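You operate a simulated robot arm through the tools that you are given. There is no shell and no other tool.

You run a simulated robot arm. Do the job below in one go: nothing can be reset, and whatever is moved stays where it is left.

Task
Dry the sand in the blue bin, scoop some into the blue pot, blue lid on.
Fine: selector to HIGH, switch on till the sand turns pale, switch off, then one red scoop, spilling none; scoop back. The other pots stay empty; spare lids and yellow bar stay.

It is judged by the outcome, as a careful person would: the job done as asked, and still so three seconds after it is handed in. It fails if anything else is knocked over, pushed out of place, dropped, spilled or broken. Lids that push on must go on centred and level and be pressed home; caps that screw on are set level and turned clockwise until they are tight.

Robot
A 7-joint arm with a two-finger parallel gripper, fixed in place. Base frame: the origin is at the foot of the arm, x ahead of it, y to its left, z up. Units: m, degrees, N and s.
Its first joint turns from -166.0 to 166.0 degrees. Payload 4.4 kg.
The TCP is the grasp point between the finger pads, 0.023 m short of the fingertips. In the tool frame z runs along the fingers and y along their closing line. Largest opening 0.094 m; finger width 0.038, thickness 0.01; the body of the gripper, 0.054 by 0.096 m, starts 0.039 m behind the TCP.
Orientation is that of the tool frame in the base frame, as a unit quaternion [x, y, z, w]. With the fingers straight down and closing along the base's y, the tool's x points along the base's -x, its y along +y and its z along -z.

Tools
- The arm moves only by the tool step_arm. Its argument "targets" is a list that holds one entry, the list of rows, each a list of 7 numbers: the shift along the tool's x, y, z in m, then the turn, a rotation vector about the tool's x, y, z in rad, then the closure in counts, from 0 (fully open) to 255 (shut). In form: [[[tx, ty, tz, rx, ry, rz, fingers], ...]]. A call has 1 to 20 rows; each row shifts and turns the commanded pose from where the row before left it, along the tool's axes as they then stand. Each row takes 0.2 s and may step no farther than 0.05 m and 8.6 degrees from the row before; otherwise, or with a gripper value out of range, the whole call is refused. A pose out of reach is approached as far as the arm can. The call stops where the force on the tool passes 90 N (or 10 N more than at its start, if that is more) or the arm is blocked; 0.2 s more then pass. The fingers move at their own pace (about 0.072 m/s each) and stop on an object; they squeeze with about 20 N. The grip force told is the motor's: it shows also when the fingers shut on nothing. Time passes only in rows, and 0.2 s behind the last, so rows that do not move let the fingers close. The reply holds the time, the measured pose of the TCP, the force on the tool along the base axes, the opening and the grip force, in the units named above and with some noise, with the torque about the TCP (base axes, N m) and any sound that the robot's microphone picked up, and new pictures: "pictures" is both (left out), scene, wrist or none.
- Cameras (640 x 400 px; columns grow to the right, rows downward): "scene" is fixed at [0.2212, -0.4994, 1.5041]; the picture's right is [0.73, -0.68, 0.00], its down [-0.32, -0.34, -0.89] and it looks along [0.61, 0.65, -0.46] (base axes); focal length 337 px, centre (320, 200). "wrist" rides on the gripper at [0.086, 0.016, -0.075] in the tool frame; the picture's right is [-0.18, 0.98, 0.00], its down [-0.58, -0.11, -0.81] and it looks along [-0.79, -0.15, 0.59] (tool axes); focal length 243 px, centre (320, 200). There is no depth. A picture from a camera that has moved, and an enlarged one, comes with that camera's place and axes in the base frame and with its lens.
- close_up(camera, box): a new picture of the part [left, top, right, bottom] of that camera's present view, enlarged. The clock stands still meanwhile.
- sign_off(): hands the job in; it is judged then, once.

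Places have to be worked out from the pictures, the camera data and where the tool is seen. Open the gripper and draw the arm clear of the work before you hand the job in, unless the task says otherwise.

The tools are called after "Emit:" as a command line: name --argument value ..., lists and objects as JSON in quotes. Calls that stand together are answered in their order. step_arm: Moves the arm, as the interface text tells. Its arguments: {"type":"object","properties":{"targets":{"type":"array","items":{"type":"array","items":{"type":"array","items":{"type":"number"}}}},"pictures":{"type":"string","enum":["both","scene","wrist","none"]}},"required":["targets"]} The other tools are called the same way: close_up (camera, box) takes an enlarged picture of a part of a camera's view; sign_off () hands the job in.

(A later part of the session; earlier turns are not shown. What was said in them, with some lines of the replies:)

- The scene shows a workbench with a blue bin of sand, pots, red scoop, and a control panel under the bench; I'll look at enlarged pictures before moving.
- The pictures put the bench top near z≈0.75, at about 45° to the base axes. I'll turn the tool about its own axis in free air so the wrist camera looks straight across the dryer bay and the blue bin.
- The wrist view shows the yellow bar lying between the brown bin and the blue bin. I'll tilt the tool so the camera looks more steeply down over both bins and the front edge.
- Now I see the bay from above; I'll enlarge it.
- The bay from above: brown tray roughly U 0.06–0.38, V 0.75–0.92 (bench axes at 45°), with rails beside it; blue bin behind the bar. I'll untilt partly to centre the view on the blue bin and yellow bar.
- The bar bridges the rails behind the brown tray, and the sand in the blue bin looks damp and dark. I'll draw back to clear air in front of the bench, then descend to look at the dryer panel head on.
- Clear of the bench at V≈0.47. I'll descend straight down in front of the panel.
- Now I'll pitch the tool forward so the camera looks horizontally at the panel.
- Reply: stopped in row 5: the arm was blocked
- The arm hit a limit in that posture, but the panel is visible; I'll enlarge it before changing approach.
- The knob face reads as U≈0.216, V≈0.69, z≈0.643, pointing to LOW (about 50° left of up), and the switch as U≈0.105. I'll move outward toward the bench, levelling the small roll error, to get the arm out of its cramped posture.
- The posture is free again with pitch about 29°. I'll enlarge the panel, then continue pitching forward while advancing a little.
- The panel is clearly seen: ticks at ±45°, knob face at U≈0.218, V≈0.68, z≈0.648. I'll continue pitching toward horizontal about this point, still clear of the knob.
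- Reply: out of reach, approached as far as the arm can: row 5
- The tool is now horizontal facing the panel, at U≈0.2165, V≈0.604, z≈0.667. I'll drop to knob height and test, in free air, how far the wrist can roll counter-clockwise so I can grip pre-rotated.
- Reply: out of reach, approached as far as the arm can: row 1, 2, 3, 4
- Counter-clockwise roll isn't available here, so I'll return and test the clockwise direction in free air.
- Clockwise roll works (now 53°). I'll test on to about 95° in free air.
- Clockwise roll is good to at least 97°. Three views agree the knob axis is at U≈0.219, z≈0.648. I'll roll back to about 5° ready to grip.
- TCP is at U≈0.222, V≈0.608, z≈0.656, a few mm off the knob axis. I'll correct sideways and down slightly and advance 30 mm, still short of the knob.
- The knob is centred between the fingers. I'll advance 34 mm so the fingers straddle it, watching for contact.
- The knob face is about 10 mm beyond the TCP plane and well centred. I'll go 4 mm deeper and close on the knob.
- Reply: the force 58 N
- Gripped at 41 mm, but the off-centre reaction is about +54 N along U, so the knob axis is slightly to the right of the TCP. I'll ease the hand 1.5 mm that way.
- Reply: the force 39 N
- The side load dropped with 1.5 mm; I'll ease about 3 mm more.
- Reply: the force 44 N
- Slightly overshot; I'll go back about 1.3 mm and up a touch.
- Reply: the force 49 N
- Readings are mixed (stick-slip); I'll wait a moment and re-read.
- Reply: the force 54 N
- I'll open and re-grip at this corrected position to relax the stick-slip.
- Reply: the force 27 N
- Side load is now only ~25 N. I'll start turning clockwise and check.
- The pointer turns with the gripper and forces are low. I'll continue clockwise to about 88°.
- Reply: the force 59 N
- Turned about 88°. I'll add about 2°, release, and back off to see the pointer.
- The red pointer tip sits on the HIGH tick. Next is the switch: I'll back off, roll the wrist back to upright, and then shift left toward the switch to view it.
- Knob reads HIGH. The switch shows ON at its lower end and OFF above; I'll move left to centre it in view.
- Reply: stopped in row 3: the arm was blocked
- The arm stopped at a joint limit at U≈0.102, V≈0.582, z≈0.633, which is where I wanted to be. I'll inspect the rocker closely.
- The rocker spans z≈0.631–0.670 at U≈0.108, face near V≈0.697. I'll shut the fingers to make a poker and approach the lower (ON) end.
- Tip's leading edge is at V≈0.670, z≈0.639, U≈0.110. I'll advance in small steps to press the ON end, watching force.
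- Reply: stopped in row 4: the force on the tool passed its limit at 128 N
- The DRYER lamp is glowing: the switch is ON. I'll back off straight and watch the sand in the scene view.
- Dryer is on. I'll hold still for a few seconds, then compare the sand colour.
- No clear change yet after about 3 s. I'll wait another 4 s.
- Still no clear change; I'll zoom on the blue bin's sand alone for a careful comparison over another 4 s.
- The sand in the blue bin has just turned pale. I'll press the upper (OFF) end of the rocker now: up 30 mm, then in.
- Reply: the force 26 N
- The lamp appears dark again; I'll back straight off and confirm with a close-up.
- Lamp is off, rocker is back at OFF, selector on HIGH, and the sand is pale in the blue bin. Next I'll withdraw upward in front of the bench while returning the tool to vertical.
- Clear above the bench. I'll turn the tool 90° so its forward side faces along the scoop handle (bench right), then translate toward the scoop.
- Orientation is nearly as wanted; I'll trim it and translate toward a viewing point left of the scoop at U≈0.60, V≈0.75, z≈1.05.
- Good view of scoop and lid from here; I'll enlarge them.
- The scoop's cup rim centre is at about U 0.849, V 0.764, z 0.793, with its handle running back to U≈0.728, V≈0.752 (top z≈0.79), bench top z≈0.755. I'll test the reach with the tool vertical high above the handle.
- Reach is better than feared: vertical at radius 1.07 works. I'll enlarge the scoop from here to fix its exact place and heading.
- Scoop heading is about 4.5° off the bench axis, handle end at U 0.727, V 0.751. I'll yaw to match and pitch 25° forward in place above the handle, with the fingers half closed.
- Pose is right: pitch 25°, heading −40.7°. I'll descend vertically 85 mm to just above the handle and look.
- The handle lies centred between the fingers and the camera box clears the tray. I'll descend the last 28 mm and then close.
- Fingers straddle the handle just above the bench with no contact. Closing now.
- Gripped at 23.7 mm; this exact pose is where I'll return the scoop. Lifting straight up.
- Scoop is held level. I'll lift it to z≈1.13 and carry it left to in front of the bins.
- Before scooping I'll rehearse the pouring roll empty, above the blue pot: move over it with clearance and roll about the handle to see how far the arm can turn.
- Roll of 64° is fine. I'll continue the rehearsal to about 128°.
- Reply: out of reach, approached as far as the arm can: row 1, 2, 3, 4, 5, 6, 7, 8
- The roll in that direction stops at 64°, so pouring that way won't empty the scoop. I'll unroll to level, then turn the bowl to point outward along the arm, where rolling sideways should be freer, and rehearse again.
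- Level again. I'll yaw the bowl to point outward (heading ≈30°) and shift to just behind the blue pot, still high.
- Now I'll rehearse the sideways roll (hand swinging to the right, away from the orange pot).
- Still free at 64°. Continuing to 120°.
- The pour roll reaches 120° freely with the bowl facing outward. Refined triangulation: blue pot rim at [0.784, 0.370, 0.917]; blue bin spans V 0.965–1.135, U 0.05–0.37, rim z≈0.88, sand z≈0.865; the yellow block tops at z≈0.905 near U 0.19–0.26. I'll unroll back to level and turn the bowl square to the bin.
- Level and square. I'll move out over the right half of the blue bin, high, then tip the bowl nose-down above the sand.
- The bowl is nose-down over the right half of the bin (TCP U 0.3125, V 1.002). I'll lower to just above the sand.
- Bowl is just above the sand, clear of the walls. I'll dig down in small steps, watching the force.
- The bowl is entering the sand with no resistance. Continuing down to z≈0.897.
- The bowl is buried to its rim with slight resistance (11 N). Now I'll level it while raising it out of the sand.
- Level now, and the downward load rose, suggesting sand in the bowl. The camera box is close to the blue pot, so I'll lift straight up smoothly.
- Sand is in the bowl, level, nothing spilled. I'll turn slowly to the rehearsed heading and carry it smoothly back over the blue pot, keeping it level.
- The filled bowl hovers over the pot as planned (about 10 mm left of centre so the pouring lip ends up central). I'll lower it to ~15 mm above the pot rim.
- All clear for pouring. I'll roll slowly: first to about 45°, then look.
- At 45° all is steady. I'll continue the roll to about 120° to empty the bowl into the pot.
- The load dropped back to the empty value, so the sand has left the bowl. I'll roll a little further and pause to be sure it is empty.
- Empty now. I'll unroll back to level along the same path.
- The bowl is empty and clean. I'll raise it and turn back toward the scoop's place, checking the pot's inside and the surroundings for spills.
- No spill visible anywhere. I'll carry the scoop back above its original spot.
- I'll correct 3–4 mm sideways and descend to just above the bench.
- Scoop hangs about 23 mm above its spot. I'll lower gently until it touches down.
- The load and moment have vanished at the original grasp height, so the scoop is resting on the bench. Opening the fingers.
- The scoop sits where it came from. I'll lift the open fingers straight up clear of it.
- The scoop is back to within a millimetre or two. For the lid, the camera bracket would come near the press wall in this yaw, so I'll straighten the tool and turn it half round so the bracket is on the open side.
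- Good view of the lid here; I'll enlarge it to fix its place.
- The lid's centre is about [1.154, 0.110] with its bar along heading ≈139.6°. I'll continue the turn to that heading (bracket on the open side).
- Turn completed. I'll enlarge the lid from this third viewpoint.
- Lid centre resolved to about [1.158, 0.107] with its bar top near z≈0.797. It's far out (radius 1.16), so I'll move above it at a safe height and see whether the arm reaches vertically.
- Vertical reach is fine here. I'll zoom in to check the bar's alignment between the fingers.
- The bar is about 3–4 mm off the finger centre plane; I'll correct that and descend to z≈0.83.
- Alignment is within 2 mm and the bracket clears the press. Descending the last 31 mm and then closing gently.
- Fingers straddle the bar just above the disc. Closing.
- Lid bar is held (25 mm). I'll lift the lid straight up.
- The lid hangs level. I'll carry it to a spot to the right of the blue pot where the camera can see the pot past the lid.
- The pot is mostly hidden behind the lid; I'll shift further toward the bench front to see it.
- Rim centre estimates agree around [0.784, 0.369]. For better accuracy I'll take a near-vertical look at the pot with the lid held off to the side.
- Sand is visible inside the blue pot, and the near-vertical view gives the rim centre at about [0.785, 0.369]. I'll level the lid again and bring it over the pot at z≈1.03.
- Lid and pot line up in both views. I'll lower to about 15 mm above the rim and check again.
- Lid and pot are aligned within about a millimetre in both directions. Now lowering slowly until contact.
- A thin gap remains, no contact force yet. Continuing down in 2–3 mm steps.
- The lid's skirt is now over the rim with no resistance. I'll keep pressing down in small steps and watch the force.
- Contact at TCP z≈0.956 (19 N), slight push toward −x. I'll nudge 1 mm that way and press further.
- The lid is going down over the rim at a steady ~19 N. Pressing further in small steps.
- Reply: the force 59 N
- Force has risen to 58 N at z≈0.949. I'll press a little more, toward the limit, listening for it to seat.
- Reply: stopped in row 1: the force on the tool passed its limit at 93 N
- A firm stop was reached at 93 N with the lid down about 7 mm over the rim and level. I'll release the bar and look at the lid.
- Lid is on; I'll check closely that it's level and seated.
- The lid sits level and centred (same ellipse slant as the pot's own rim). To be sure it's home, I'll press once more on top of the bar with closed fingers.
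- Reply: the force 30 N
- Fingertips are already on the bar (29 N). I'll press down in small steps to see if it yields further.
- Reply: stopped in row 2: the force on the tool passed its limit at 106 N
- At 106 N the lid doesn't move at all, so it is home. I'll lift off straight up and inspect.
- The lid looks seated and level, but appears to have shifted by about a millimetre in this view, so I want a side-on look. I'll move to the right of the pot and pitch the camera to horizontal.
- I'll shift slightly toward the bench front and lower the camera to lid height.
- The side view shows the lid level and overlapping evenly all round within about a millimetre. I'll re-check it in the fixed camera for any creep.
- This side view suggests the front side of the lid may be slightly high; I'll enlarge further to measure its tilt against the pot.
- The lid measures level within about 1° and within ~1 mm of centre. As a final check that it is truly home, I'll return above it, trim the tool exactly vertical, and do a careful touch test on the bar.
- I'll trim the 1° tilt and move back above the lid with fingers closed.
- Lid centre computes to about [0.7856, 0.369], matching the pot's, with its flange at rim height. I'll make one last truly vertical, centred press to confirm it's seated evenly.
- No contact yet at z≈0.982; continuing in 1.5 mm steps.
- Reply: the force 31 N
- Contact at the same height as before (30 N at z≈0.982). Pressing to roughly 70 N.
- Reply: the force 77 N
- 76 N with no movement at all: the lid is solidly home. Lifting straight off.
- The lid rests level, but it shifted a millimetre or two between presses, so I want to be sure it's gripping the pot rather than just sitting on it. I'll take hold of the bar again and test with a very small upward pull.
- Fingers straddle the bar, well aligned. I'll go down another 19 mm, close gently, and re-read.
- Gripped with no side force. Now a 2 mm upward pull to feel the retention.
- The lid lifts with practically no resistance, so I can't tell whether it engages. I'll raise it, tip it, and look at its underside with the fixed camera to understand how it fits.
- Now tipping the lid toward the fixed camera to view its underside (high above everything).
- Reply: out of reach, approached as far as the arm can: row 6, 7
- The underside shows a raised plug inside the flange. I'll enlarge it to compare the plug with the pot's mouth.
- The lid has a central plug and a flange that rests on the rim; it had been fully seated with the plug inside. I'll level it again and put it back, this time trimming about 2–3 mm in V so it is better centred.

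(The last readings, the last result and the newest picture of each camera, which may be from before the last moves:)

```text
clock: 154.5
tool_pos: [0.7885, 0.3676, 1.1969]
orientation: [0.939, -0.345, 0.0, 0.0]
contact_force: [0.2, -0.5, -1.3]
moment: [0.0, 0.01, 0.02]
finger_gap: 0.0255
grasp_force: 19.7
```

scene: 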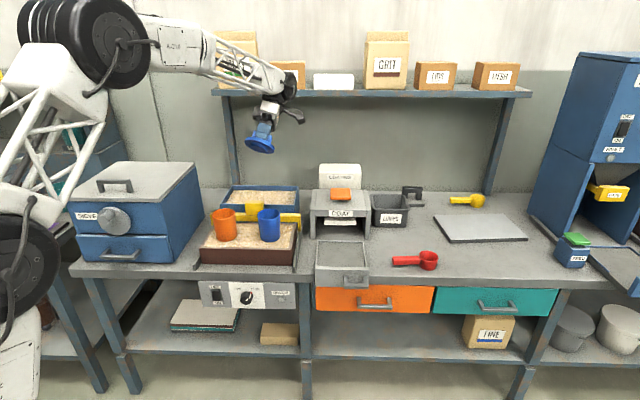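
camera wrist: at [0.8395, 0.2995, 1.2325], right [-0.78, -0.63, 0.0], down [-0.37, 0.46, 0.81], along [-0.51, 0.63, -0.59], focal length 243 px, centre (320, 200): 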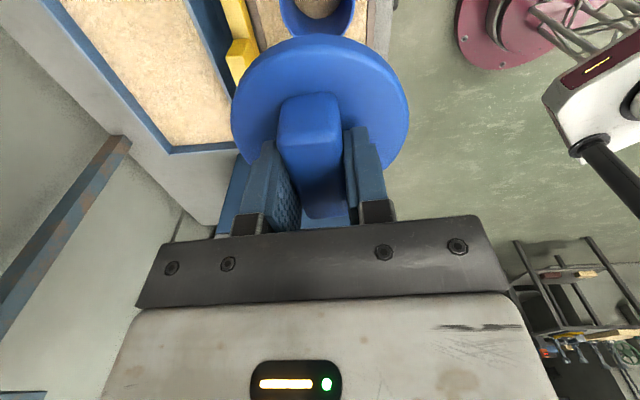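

Level again. I'll trim position and descend to z≈1.0, then check the lid in the grip and alignment.

Emit:
step_arm --targets '[[[-0.0019, -0.0007, 0.04, 0, 0, 0, 255], [0, 0, 0.045, 0, 0, 0, 255], [0, 0, 0.045, 0, 0, 0, 255], [0, 0, 0.045, 0, 0, 0, 255], [0, 0, 0.03, 0, 0, 0, 255], [0, 0, 0, 0, 0, 0, 255]]]' --pictures "both"

Emit:
close_up --camera "scene" --box '[250, 190, 290, 240]'

Emit:
close_up --camera "wrist" --box '[210, 0, 430, 140]'

```text
clock: 155.9
tool_pos: [0.7886, 0.3699, 0.9916]
orientation: [0.939, -0.345, 0.001, 0.001]
contact_force: [0.2, 0.7, 0.0]
moment: [0.0, 0.01, 0.0]
finger_gap: 0.0254
grasp_force: 19.3
camera wrist: at [0.8427, 0.3012, 1.0684], right [-0.78, -0.63, 0.0], down [-0.37, 0.46, 0.81], along [-0.51, 0.63, -0.59], focal length 243 px, centre (320, 200)
```

scene: 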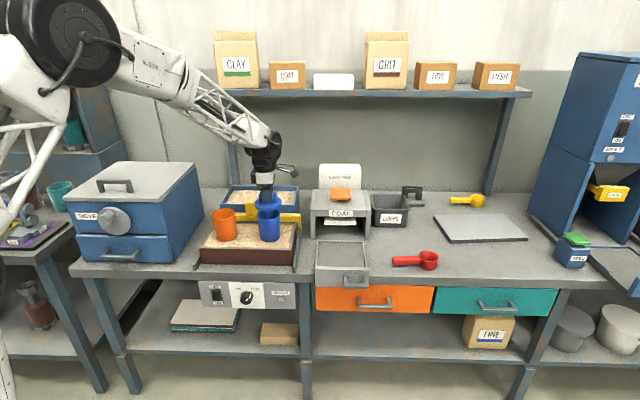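
wrist: 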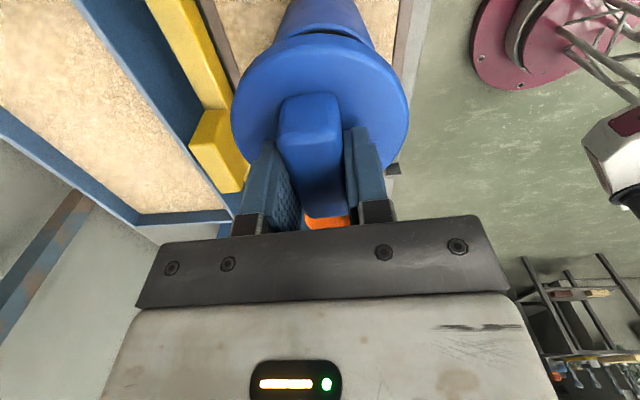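

```text
8.00 times, centred on (270, 215) of scene
camera zoom: at [0.2212, -0.4994, 1.5041], right [0.73, -0.68, 0.0], down [-0.32, -0.34, -0.89], along [0.61, 0.65, -0.46], focal length 2699 px, centre (720, 80)
```

zoom: 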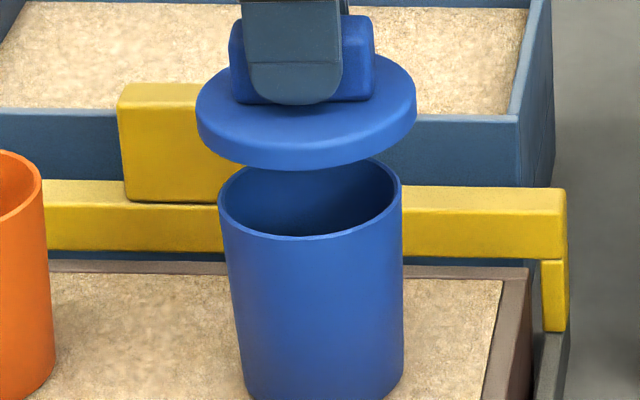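

```text
2.86 times, centred on (320, 70) of wrist
camera zoom: at [0.8427, 0.3012, 1.0684], right [-0.78, -0.63, 0.0], down [-0.37, 0.46, 0.81], along [-0.51, 0.63, -0.59], focal length 693 px, centre (320, 571)
```

zoom: 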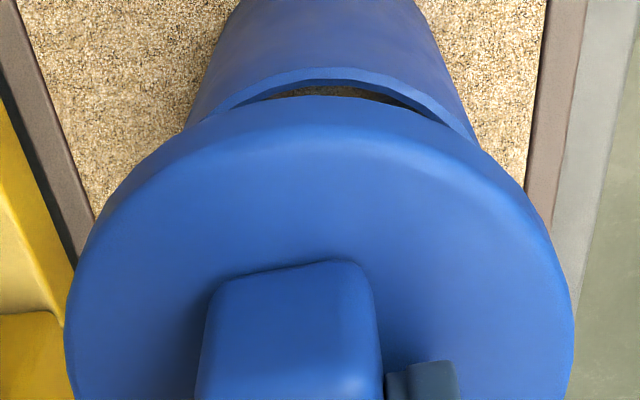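

The lid is about 1 mm too far in V and 2 mm in U relative to the pot. I'll trim that and look again.

Emit:
step_arm --targets '[[[-0.0017, 0.001, 0.008, 0, 0, 0, 255], [0, 0, 0, 0, 0, 0, 255]]]' --pictures "none"

Emit:
close_up --camera "scene" --box '[250, 190, 290, 240]'

Emit:
close_up --camera "wrist" --box '[210, 0, 430, 140]'

```text
clock: 156.5
tool_pos: [0.7861, 0.3703, 0.9844]
orientation: [0.939, -0.345, 0.001, 0.0]
contact_force: [0.6, 0.3, -0.5]
moment: [-0.02, 0.0, 0.02]
finger_gap: 0.0253
grasp_force: 19.6
```

```text
8.00 times, centred on (270, 215) of scene
camera zoom: at [0.2212, -0.4994, 1.5041], right [0.73, -0.68, 0.0], down [-0.32, -0.34, -0.89], along [0.61, 0.65, -0.46], focal length 2699 px, centre (720, 80)
```

zoom: 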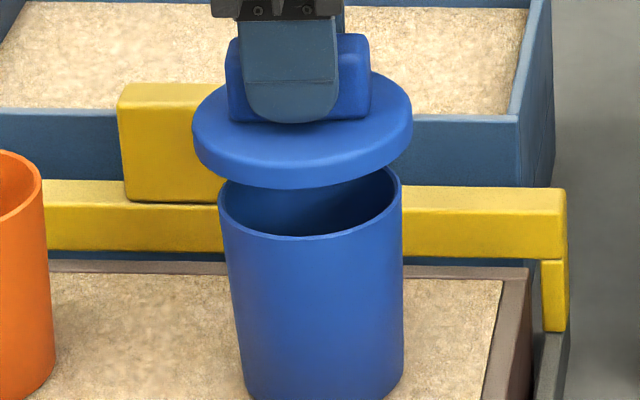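

```text
2.86 times, centred on (320, 70) of wrist
camera zoom: at [0.8404, 0.3015, 1.0604], right [-0.78, -0.63, 0.0], down [-0.37, 0.46, 0.81], along [-0.51, 0.63, -0.59], focal length 693 px, centre (320, 571)
```

zoom: 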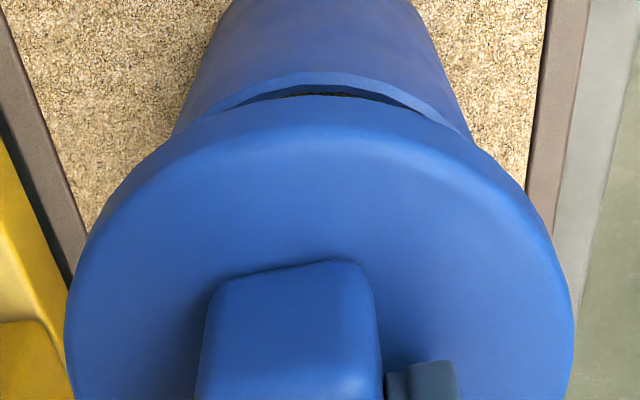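

Alignment now reads within about 0.5 mm in both directions. Lowering the lid onto the pot.

Emit:
step_arm --targets '[[[0, 0, 0.01, 0, 0, 0, 255], [0, 0, 0.008, 0, 0, 0, 255], [0, 0, 0.006, 0, 0, 0, 255], [0, 0, 0, 0, 0, 0, 255]]]' --pictures "none"

Emit:
close_up --camera "scene" --box '[250, 195, 290, 245]'

```text
clock: 157.5
tool_pos: [0.786, 0.3705, 0.9594]
orientation: [0.939, -0.345, 0.0, 0.0]
contact_force: [0.4, -0.6, -1.0]
moment: [0.0, -0.01, 0.04]
finger_gap: 0.0251
grasp_force: 20.0
```

```text
8.00 times, centred on (270, 220) of scene
camera zoom: at [0.2212, -0.4994, 1.5041], right [0.73, -0.68, 0.0], down [-0.32, -0.34, -0.89], along [0.61, 0.65, -0.46], focal length 2699 px, centre (720, 40)
```

zoom: 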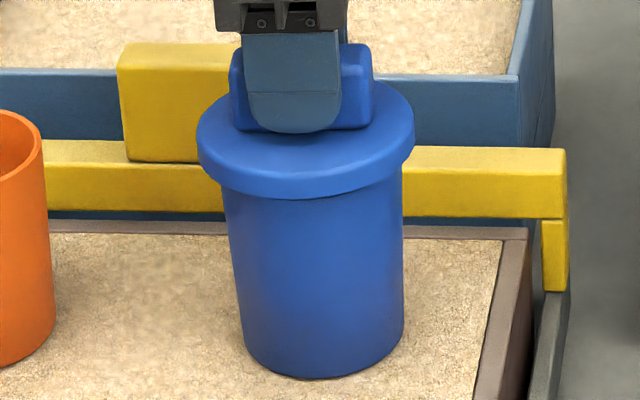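

Plug is inside with about 5 mm to go. Continuing gently to contact.

Emit:
step_arm --targets '[[[0, 0, 0.003, 0, 0, 0, 255], [0, 0, 0.002, 0, 0, 0, 255]]]' --pictures "none"

```text
clock: 158.1
tool_pos: [0.7857, 0.371, 0.9557]
orientation: [0.939, -0.345, 0.001, 0.001]
contact_force: [-1.3, 0.8, 8.5]
moment: [0.13, 0.35, 0.01]
finger_gap: 0.0255
grasp_force: 20.5
```

Flange has touched (8.5 N). Pressing it down firmly in small steps.

Emit:
step_arm --targets '[[[0, 0, 0.002, 0, 0, 0, 255], [0, 0, 0.002, 0, 0, 0, 255]]]' --pictures "none"

Emit:
close_up --camera "scene" --box '[250, 195, 290, 245]'

```text
clock: 158.7
tool_pos: [0.786, 0.3704, 0.9521]
orientation: [0.939, -0.344, 0.001, -0.001]
contact_force: [1.3, 1.4, 19.5]
moment: [0.02, -0.03, 0.05]
finger_gap: 0.0258
grasp_force: 19.8
```

```text
8.00 times, centred on (270, 220) of scene
camera zoom: at [0.2212, -0.4994, 1.5041], right [0.73, -0.68, 0.0], down [-0.32, -0.34, -0.89], along [0.61, 0.65, -0.46], focal length 2699 px, centre (720, 40)
```

zoom: 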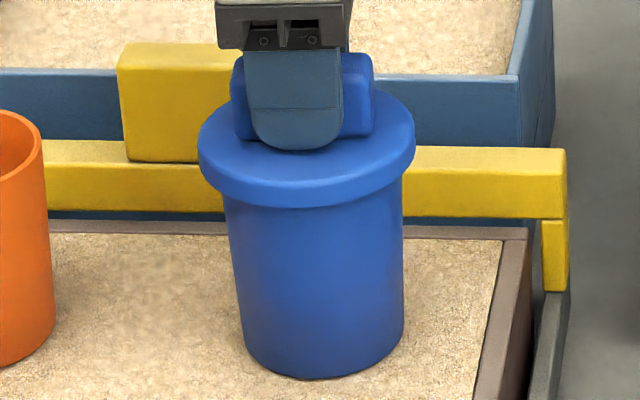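

Balanced contact (19 N, no moment). As before there's a soft push region; I'll press on to the firm stop.

Emit:
step_arm --targets '[[[0, 0, 0.002, 0, 0, 0, 255], [0, 0, 0.002, 0, 0, 0, 255]]]' --pictures "none"

```text
clock: 159.3
tool_pos: [0.7859, 0.3706, 0.9487]
orientation: [0.939, -0.345, 0.001, -0.001]
contact_force: [-1.8, -0.6, 41.3]
moment: [-0.14, 0.24, 0.01]
finger_gap: 0.0257
grasp_force: 19.7
```

Emit:
step_arm --targets '[[[0, 0, 0.0015, 0, 0, 0, 255], [0, 0, 0.0015, 0, 0, 0, 255]]]' --pictures "none"

Emit:
close_up --camera "scene" --box '[250, 195, 290, 245]'

```text
clock: 159.9
tool_pos: [0.7853, 0.3712, 0.9497]
orientation: [0.939, -0.345, 0.002, -0.002]
contact_force: [-9.2, -3.1, 87.4]
moment: [-0.33, 0.93, -0.02]
finger_gap: 0.0254
grasp_force: 19.5
```

```text
8.00 times, centred on (270, 220) of scene
camera zoom: at [0.2212, -0.4994, 1.5041], right [0.73, -0.68, 0.0], down [-0.32, -0.34, -0.89], along [0.61, 0.65, -0.46], focal length 2699 px, centre (720, 40)
```

zoom: 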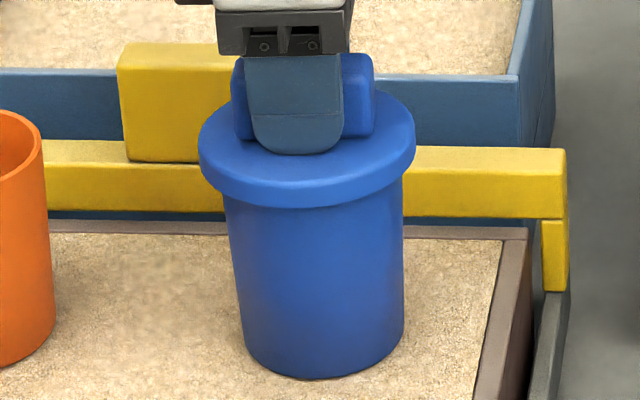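

The flange is seated on the rim (the fingers themselves slid down the bar to press it). By the scene view the lid sits ~1 mm left and ~1.5 mm back; I'll ease off, nudge that small amount, re-seat lightly, and release.

Emit:
step_arm --targets '[[[0, 0, -0.004, 0, 0, 0, 255], [0, 0, -0.003, 0, 0, 0, 255], [0.0008, 0.001, 0, 0, 0, 0, 255]]]' --pictures "none"

Emit:
close_up --camera "scene" --box '[250, 195, 290, 245]'

```text
clock: 160.7
tool_pos: [0.7853, 0.3699, 0.9496]
orientation: [0.939, -0.345, -0.001, 0.001]
contact_force: [4.4, 12.5, 35.2]
moment: [0.71, -0.22, -0.05]
finger_gap: 0.0252
grasp_force: 19.7
```

```text
8.00 times, centred on (270, 220) of scene
camera zoom: at [0.2212, -0.4994, 1.5041], right [0.73, -0.68, 0.0], down [-0.32, -0.34, -0.89], along [0.61, 0.65, -0.46], focal length 2699 px, centre (720, 40)
```

zoom: 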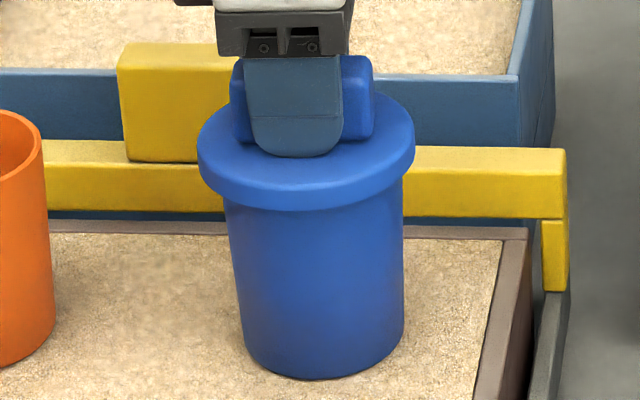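

Still 35 N of load; I'll ease up a little more until the load is gone.

Emit:
step_arm --targets '[[[0, 0, -0.002, 0, 0, 0, 255], [0, 0, -0.002, 0, 0, 0, 255], [0, 0, 0, 0, 0, 0, 255]]]' --pictures "none"

Emit:
close_up --camera "scene" --box '[250, 195, 290, 245]'

```text
clock: 161.5
tool_pos: [0.7856, 0.3691, 0.9539]
orientation: [0.939, -0.345, -0.001, 0.001]
contact_force: [0.5, 0.0, -1.2]
moment: [0.01, 0.0, 0.02]
finger_gap: 0.0255
grasp_force: 20.1
```

```text
8.00 times, centred on (270, 220) of scene
camera zoom: at [0.2212, -0.4994, 1.5041], right [0.73, -0.68, 0.0], down [-0.32, -0.34, -0.89], along [0.61, 0.65, -0.46], focal length 2699 px, centre (720, 40)
```

zoom: 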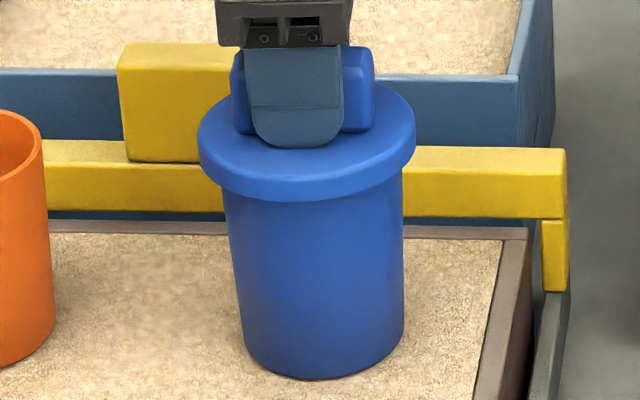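

Lid now hovers a few mm above its seat. I'll check the V alignment with the wrist view before setting it down.

Emit:
close_up --camera "wrist" --box '[210, 0, 430, 140]'

```text
2.86 times, centred on (320, 70) of wrist
camera zoom: at [0.8396, 0.3001, 1.0299], right [-0.78, -0.63, 0.0], down [-0.37, 0.46, 0.81], along [-0.51, 0.63, -0.59], focal length 693 px, centre (320, 571)
```

zoom: 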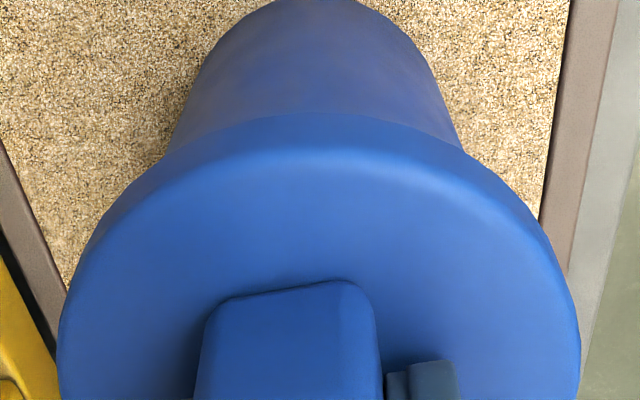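

The wrist view says the lid is ~1.3 mm too far toward −V (my last nudge). I'll undo that, trim U slightly, lower to light contact and check.

Emit:
step_arm --targets '[[[0.0006, -0.0012, 0, 0, 0, 0, 255], [0, 0, 0.002, 0, 0, 0, 255], [0, 0, 0.0015, 0, 0, 0, 255]]]' --pictures "none"

Emit:
close_up --camera "wrist" --box '[210, 0, 430, 140]'

Emit:
close_up --camera "scene" --box '[250, 195, 290, 245]'

```text
clock: 162.3
tool_pos: [0.7876, 0.3703, 0.9517]
orientation: [0.939, -0.345, 0.001, 0.001]
contact_force: [1.3, 0.2, -1.3]
moment: [-0.02, 0.03, -0.02]
finger_gap: 0.0256
grasp_force: 19.7
```

```text
2.86 times, centred on (320, 70) of wrist
camera zoom: at [0.8415, 0.3012, 1.0277], right [-0.78, -0.63, 0.0], down [-0.37, 0.46, 0.81], along [-0.51, 0.63, -0.59], focal length 693 px, centre (320, 571)
```

zoom: 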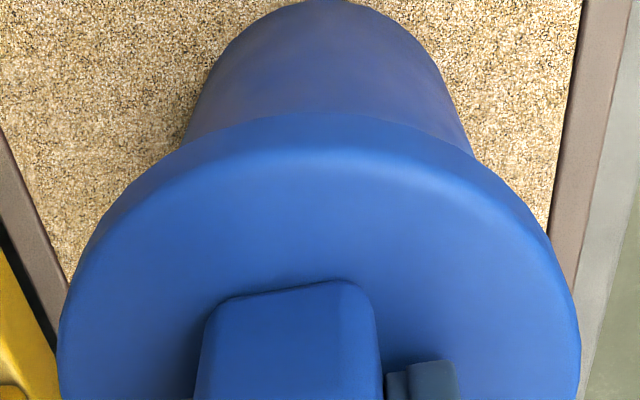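

```text
8.00 times, centred on (270, 220) of scene
camera zoom: at [0.2212, -0.4994, 1.5041], right [0.73, -0.68, 0.0], down [-0.32, -0.34, -0.89], along [0.61, 0.65, -0.46], focal length 2699 px, centre (720, 40)
```

zoom: 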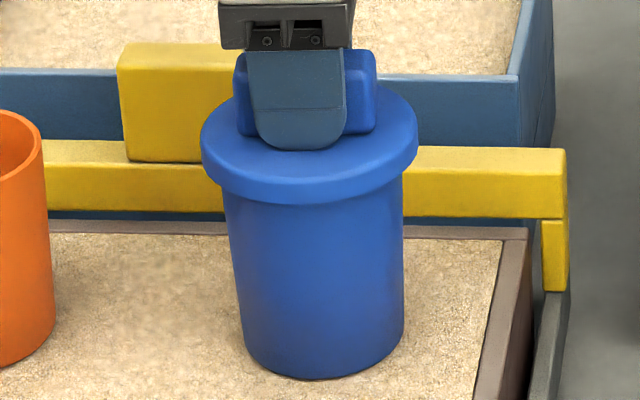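

Now it's ~1.2 mm the other way (the arm had been deflected by contact). I'll trim +1.1 mm while hovering and re-check.

Emit:
step_arm --targets '[[[0, 0.0011, 0, 0, 0, 0, 255], [0, 0, 0, 0, 0, 0, 255]]]' --pictures "none"

Emit:
close_up --camera "wrist" --box '[210, 0, 430, 140]'

Emit:
close_up --camera "scene" --box '[250, 195, 290, 245]'

```text
clock: 162.9
tool_pos: [0.7866, 0.3687, 0.9516]
orientation: [0.939, -0.345, 0.001, 0.0]
contact_force: [-0.5, -0.3, -0.3]
moment: [0.01, 0.0, 0.0]
finger_gap: 0.0255
grasp_force: 19.8
```

```text
2.86 times, centred on (320, 70) of wrist
camera zoom: at [0.8406, 0.3002, 1.0277], right [-0.78, -0.63, 0.0], down [-0.37, 0.46, 0.81], along [-0.51, 0.63, -0.59], focal length 693 px, centre (320, 571)
```

zoom: 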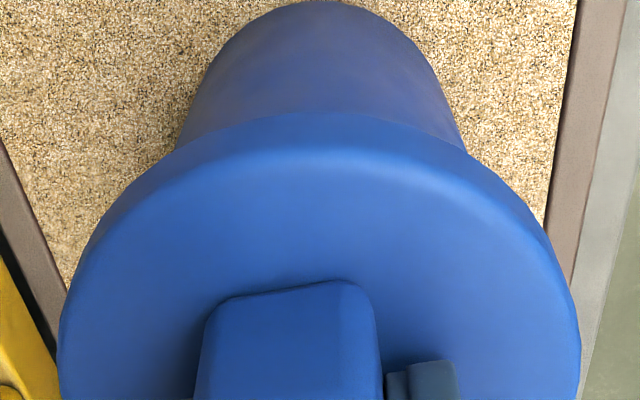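

```text
8.00 times, centred on (270, 220) of scene
camera zoom: at [0.2212, -0.4994, 1.5041], right [0.73, -0.68, 0.0], down [-0.32, -0.34, -0.89], along [0.61, 0.65, -0.46], focal length 2699 px, centre (720, 40)
```

zoom: 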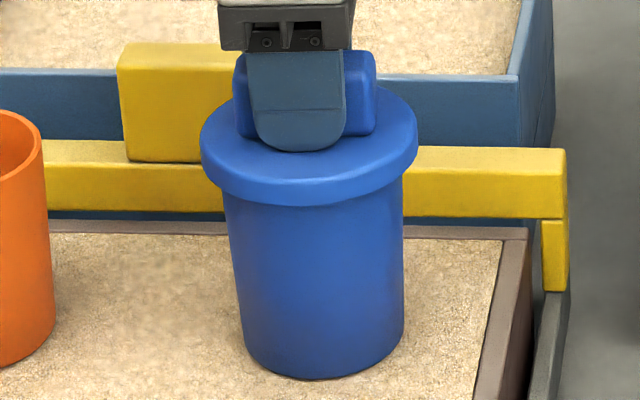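

Aligned in both directions. Lowering to contact.

Emit:
step_arm --targets '[[[0, 0, 0.0015, 0, 0, 0, 255], [0, 0, 0.0015, 0, 0, 0, 255]]]' --pictures "none"

```text
clock: 163.5
tool_pos: [0.787, 0.3702, 0.9509]
orientation: [0.938, -0.346, 0.001, -0.002]
contact_force: [-3.2, -0.7, 12.5]
moment: [-0.05, 0.46, 0.01]
finger_gap: 0.0254
grasp_force: 20.0
```

Light contact made (12 N, slightly on one side). I'll press a bit more so the flange beds evenly.

Emit:
step_arm --targets '[[[0, 0, 0.002, 0, 0, 0, 255], [0, 0, 0.0015, 0, 0, 0, 255]]]' --pictures "none"

Emit:
close_up --camera "wrist" --box '[210, 0, 430, 140]'

Emit:
close_up --camera "scene" --box '[250, 195, 290, 245]'

```text
clock: 164.1
tool_pos: [0.7872, 0.3691, 0.9492]
orientation: [0.938, -0.345, 0.003, -0.001]
contact_force: [-9.3, -2.5, 57.5]
moment: [-0.12, 0.82, 0.0]
finger_gap: 0.0254
grasp_force: 20.4
```

```text
2.86 times, centred on (320, 70) of wrist
camera zoom: at [0.8411, 0.3004, 1.0255], right [-0.78, -0.63, -0.01], down [-0.38, 0.46, 0.8], along [-0.5, 0.63, -0.59], focal length 693 px, centre (320, 571)
```

zoom: 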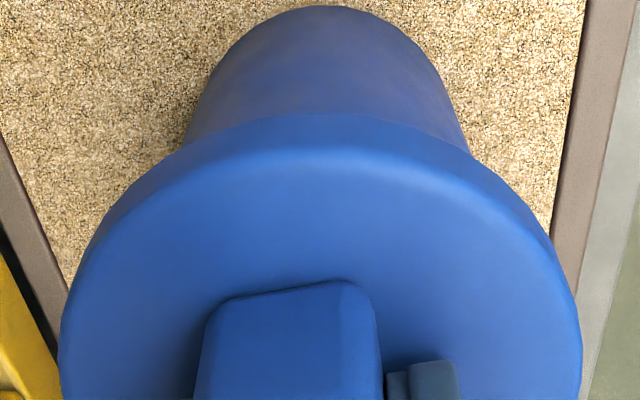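

```text
8.00 times, centred on (270, 220) of scene
camera zoom: at [0.2212, -0.4994, 1.5041], right [0.73, -0.68, 0.0], down [-0.32, -0.34, -0.89], along [0.61, 0.65, -0.46], focal length 2699 px, centre (720, 40)
```

zoom: 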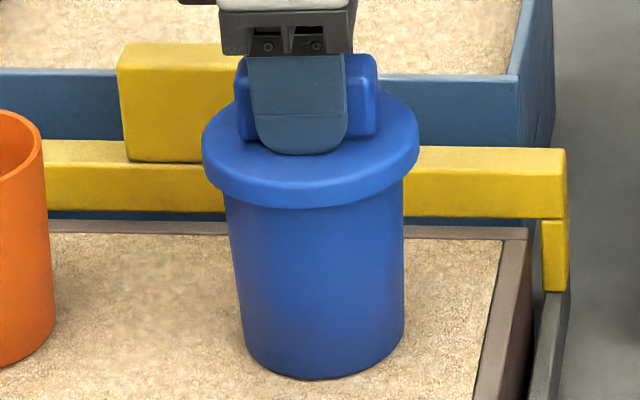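

Even load now, lid within a millimetre of centre. I'll ease the load and open the fingers.

Emit:
step_arm --targets '[[[0, 0, -0.003, 0, 0, 0, 255], [0, 0, 0, 0, 0, 0, 225], [0, 0, 0, 0, 0, 0, 180], [0, 0, 0, 0, 0, 0, 110]]]' --pictures "none"

Emit:
close_up --camera "scene" --box '[250, 195, 290, 245]'

Emit:
close_up --camera "wrist" --box '[210, 0, 430, 140]'

```text
clock: 165.1
tool_pos: [0.7871, 0.3694, 0.95]
orientation: [0.938, -0.345, 0.001, -0.001]
contact_force: [1.2, 1.9, 48.5]
moment: [0.06, 0.01, -0.03]
finger_gap: 0.0441
grasp_force: 0.0
```

```text
8.00 times, centred on (270, 220) of scene
camera zoom: at [0.2212, -0.4994, 1.5041], right [0.73, -0.68, 0.0], down [-0.32, -0.34, -0.89], along [0.61, 0.65, -0.46], focal length 2699 px, centre (720, 40)
```

zoom: 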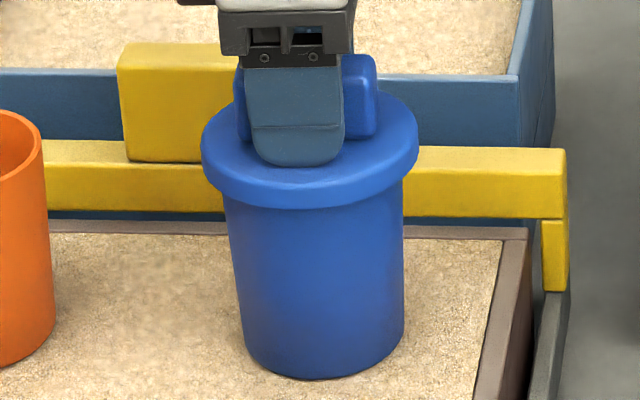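

```text
2.86 times, centred on (320, 70) of wrist
camera zoom: at [0.8405, 0.3002, 1.0254], right [-0.78, -0.63, 0.0], down [-0.37, 0.46, 0.81], along [-0.51, 0.63, -0.59], focal length 693 px, centre (320, 571)
```

zoom: 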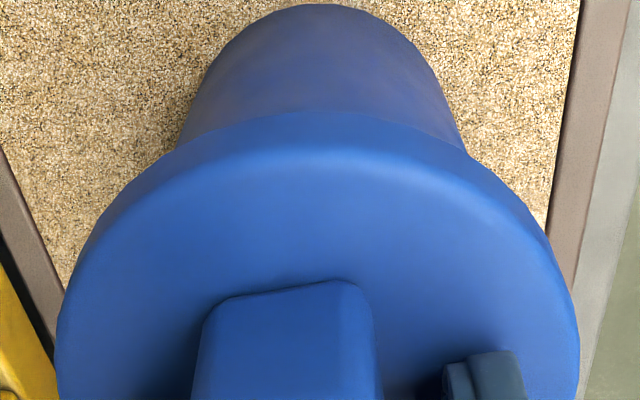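

The open fingertips now press evenly on both sides of the lid (48 N, zero moment). I'll press to about 75 N this way, then lift off.

Emit:
step_arm --targets '[[[0, 0, 0.002, 0, 0, 0, 110], [0, 0, 0, 0, 0, 0, 110]]]' --pictures "none"

```text
clock: 165.7
tool_pos: [0.7871, 0.3686, 0.9482]
orientation: [0.938, -0.346, 0.001, -0.002]
contact_force: [-6.8, -0.1, 74.0]
moment: [-0.24, 0.73, -0.01]
finger_gap: 0.0446
grasp_force: 0.0
```

Emit:
step_arm --targets '[[[0, 0, -0.003, 0, 0, 0, 110], [0, 0, -0.004, 0, 0, 0, 110], [0, 0, -0.01, 0, 0, 0, 100], [0, 0, -0.03, 0, 0, 0, 60], [0, 0, -0.045, 0, 0, 0, 30], [0, 0, -0.045, 0, 0, 0, 0], [0, 0, -0.045, 0, 0, 0, 0]]]' --pictures "both"

Emit:
close_up --camera "scene" --box '[250, 195, 290, 245]'

Emit:
close_up --camera "scene" --box '[195, 175, 310, 275]'

```text
clock: 167.3
tool_pos: [0.7854, 0.3691, 1.1277]
orientation: [0.939, -0.344, -0.001, 0.001]
contact_force: [0.4, -0.4, -0.6]
moment: [0.0, -0.01, 0.01]
finger_gap: 0.0939
grasp_force: 0.2
camera wrist: at [0.8393, 0.3008, 1.2032], right [-0.78, -0.63, 0.0], down [-0.37, 0.46, 0.81], along [-0.51, 0.63, -0.59], focal length 243 px, centre (320, 200)
```

scene: 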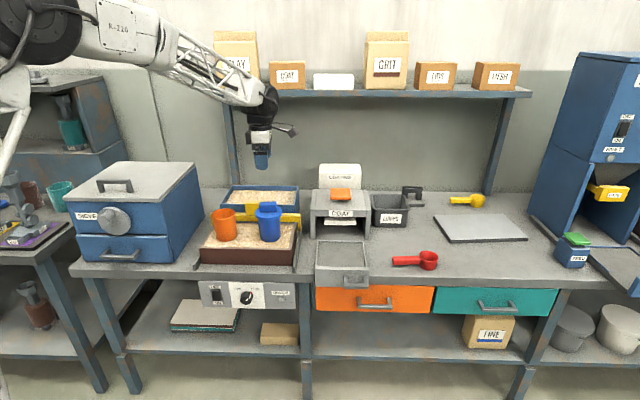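
wrist: 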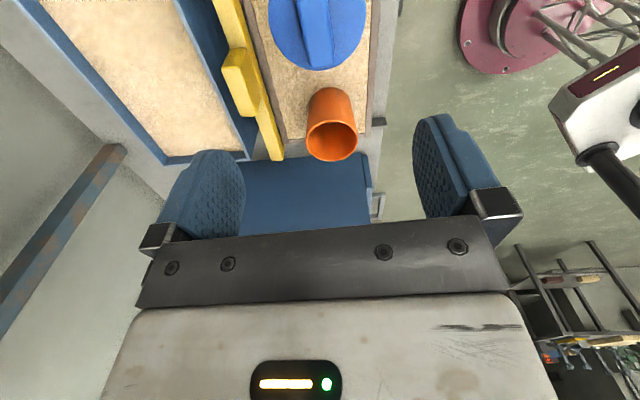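

```text
8.00 times, centred on (270, 220) of scene
camera zoom: at [0.2212, -0.4994, 1.5041], right [0.73, -0.68, 0.0], down [-0.32, -0.34, -0.89], along [0.61, 0.65, -0.46], focal length 2699 px, centre (720, 40)
```

zoom: 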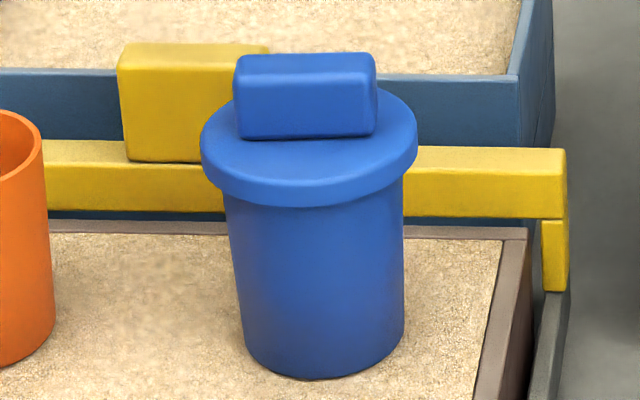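

```text
4.00 times, centred on (252, 225) of scene
camera zoom: at [0.2212, -0.4994, 1.5041], right [0.73, -0.68, 0.0], down [-0.32, -0.34, -0.89], along [0.61, 0.65, -0.46], focal length 1349 px, centre (590, 100)
```

zoom: 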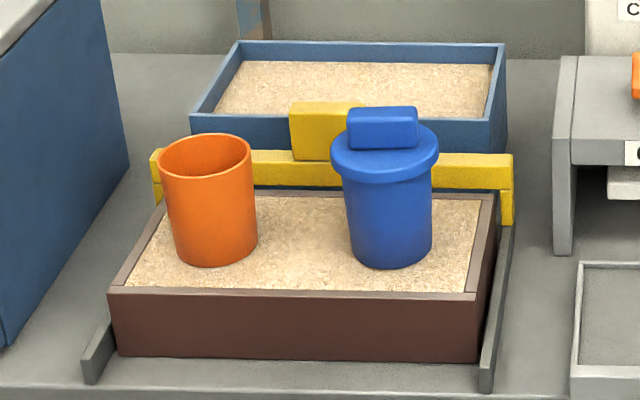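

The lid looks good; I'll zoom in further to verify its level and seat against the pot.

Emit:
close_up --camera "scene" --box '[256, 198, 288, 226]'

Emit:
close_up --camera "wrist" --box '[240, 0, 400, 100]'

```text
14.29 times, centred on (272, 212) of scene
camera zoom: at [0.2212, -0.4994, 1.5041], right [0.73, -0.68, 0.0], down [-0.32, -0.34, -0.89], along [0.61, 0.65, -0.46], focal length 4819 px, centre (1006, 29)
```

zoom: 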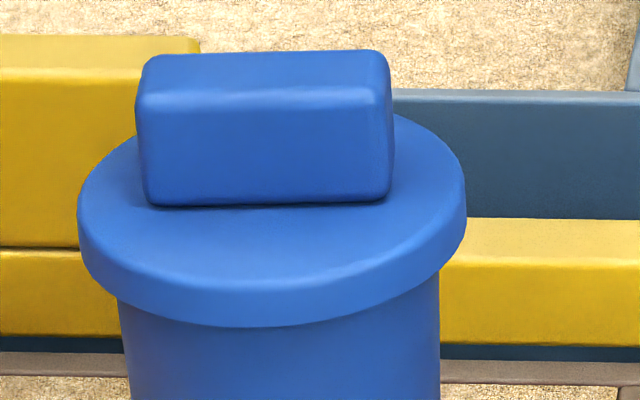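

```text
4.00 times, centred on (320, 50) of wrist
camera zoom: at [0.8393, 0.3008, 1.2032], right [-0.78, -0.63, 0.0], down [-0.37, 0.46, 0.81], along [-0.51, 0.63, -0.59], focal length 970 px, centre (320, 800)
```

zoom: 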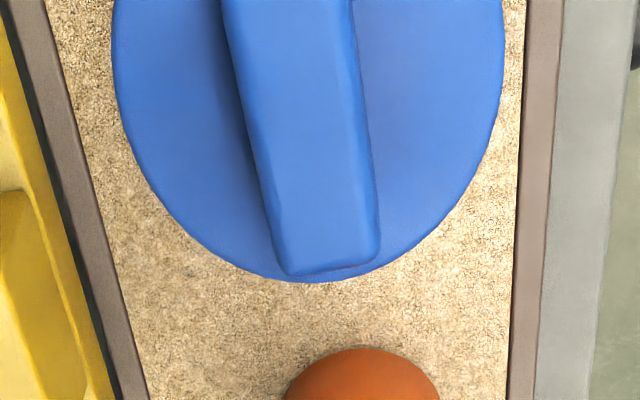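

Lid is level within about 1° and centred within 1–2 mm, flange on the rim. Everything else is in place; I'll withdraw the open gripper up and back toward the base.

Emit:
step_arm --targets '[[[0, 0, -0.045, 0, 0, 0, 0], [0, 0, -0.045, 0, 0, 0, 0], [-0.0179, 0.039, 0, 0, 0, 0, 0], [-0.0179, 0.039, 0, 0, 0, 0, 0], [-0.0179, 0.039, 0, 0, 0, 0, 0], [-0.0179, 0.039, 0, 0, 0, 0, 0], [-0.0179, 0.039, 0, 0, 0, 0, 0], [-0.0179, 0.039, 0, 0, 0, 0, 0], [-0.0179, 0.039, 0, 0, 0, 0, 0]]]' --pictures "both"

Emit:
close_up --camera "scene" --box '[195, 175, 310, 315]'

Emit:
close_up --camera "scene" --box '[300, 160, 460, 310]'

```text
clock: 169.3
tool_pos: [0.5145, 0.2431, 1.2181]
orientation: [0.938, -0.346, 0.0, 0.0]
contact_force: [0.1, 0.9, -0.3]
moment: [-0.05, -0.01, -0.01]
finger_gap: 0.0941
grasp_force: 0.1
camera wrist: at [0.5677, 0.1748, 1.2932], right [-0.78, -0.63, 0.0], down [-0.37, 0.46, 0.81], along [-0.51, 0.63, -0.59], focal length 243 px, centre (320, 200)
```

scene: 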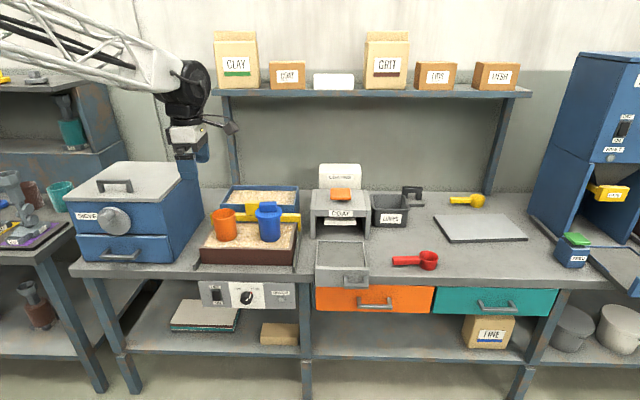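
wrist: 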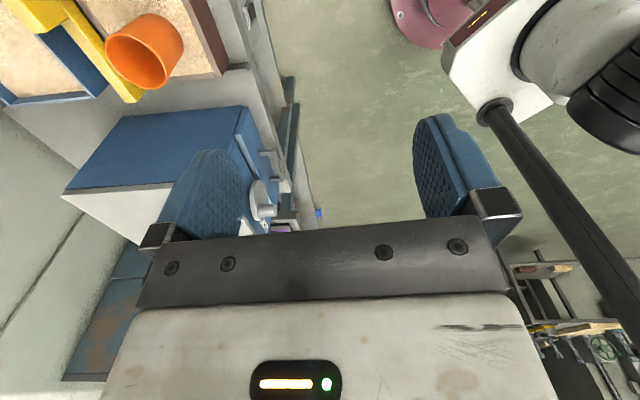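

```text
2.86 times, centred on (252, 245) of scene
camera zoom: at [0.2212, -0.4994, 1.5041], right [0.73, -0.68, 0.0], down [-0.32, -0.34, -0.89], along [0.61, 0.65, -0.46], focal length 964 px, centre (513, 71)
```

zoom: 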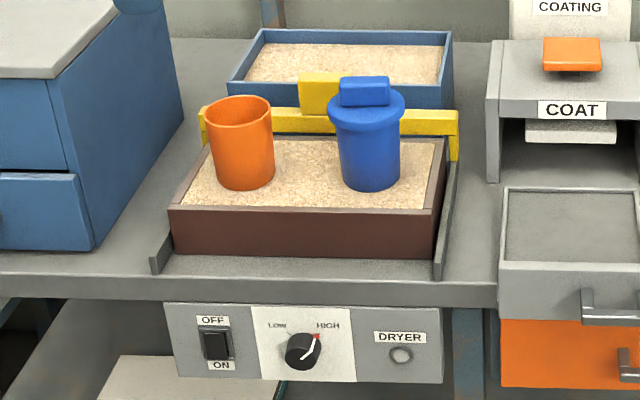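

```text
2.67 times, centred on (380, 235) of scene
camera zoom: at [0.2212, -0.4994, 1.5041], right [0.73, -0.68, 0.0], down [-0.32, -0.34, -0.89], along [0.61, 0.65, -0.46], focal length 900 px, centre (160, 107)
```

zoom: 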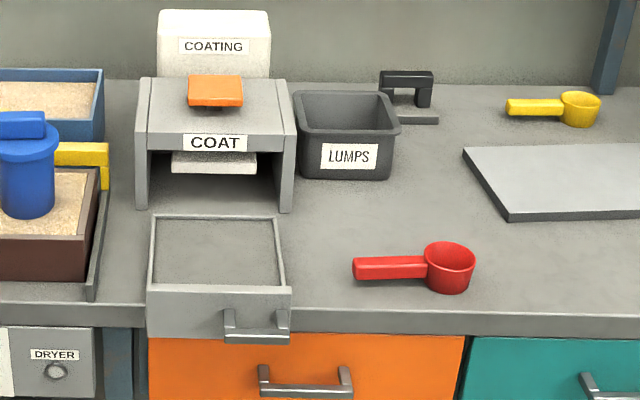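

All done and clear: the sand is dry, the selector is on HIGH with the dryer off, the blue pot holds one scoop with its lid seated, the scoop is back in place, and the other pots, lids and yellow bar are untouched. The gripper is open and the arm is away from the work, so I'm handing the job in.

Emit:
sign_off

```text
The job is handed in.
```

I did the job as asked and handed it in; I don't have the verdict.

- **Drying:** I turned the selector to HIGH and switched the dryer on. The sand in the blue bin turned pale about 11 seconds later. I then switched it off, and the lamp went out.
- **Scooping:** One red scoop of dry sand went from the blue bin into the blue pot. I could see the sand in the pot, and no spill showed in the pictures. The scoop is back within a couple of millimetres of where it was.
- **Lid:** The blue lid's flange sits on the pot's rim, level to about 1° and centred to about 1–2 mm. I pressed it down hard several times (up to 106 N) and it stopped solidly.
- **Lid fit:** In a test lift before the final placing, the lid came up with almost no resistance. It rests on the pot with its plug inside rather than gripping it.
- **Left alone:** The orange pot is empty, and the spare lids, yellow bar and other items on the bench stayed where they were.

The gripper is open and the arm is clear of the bench.
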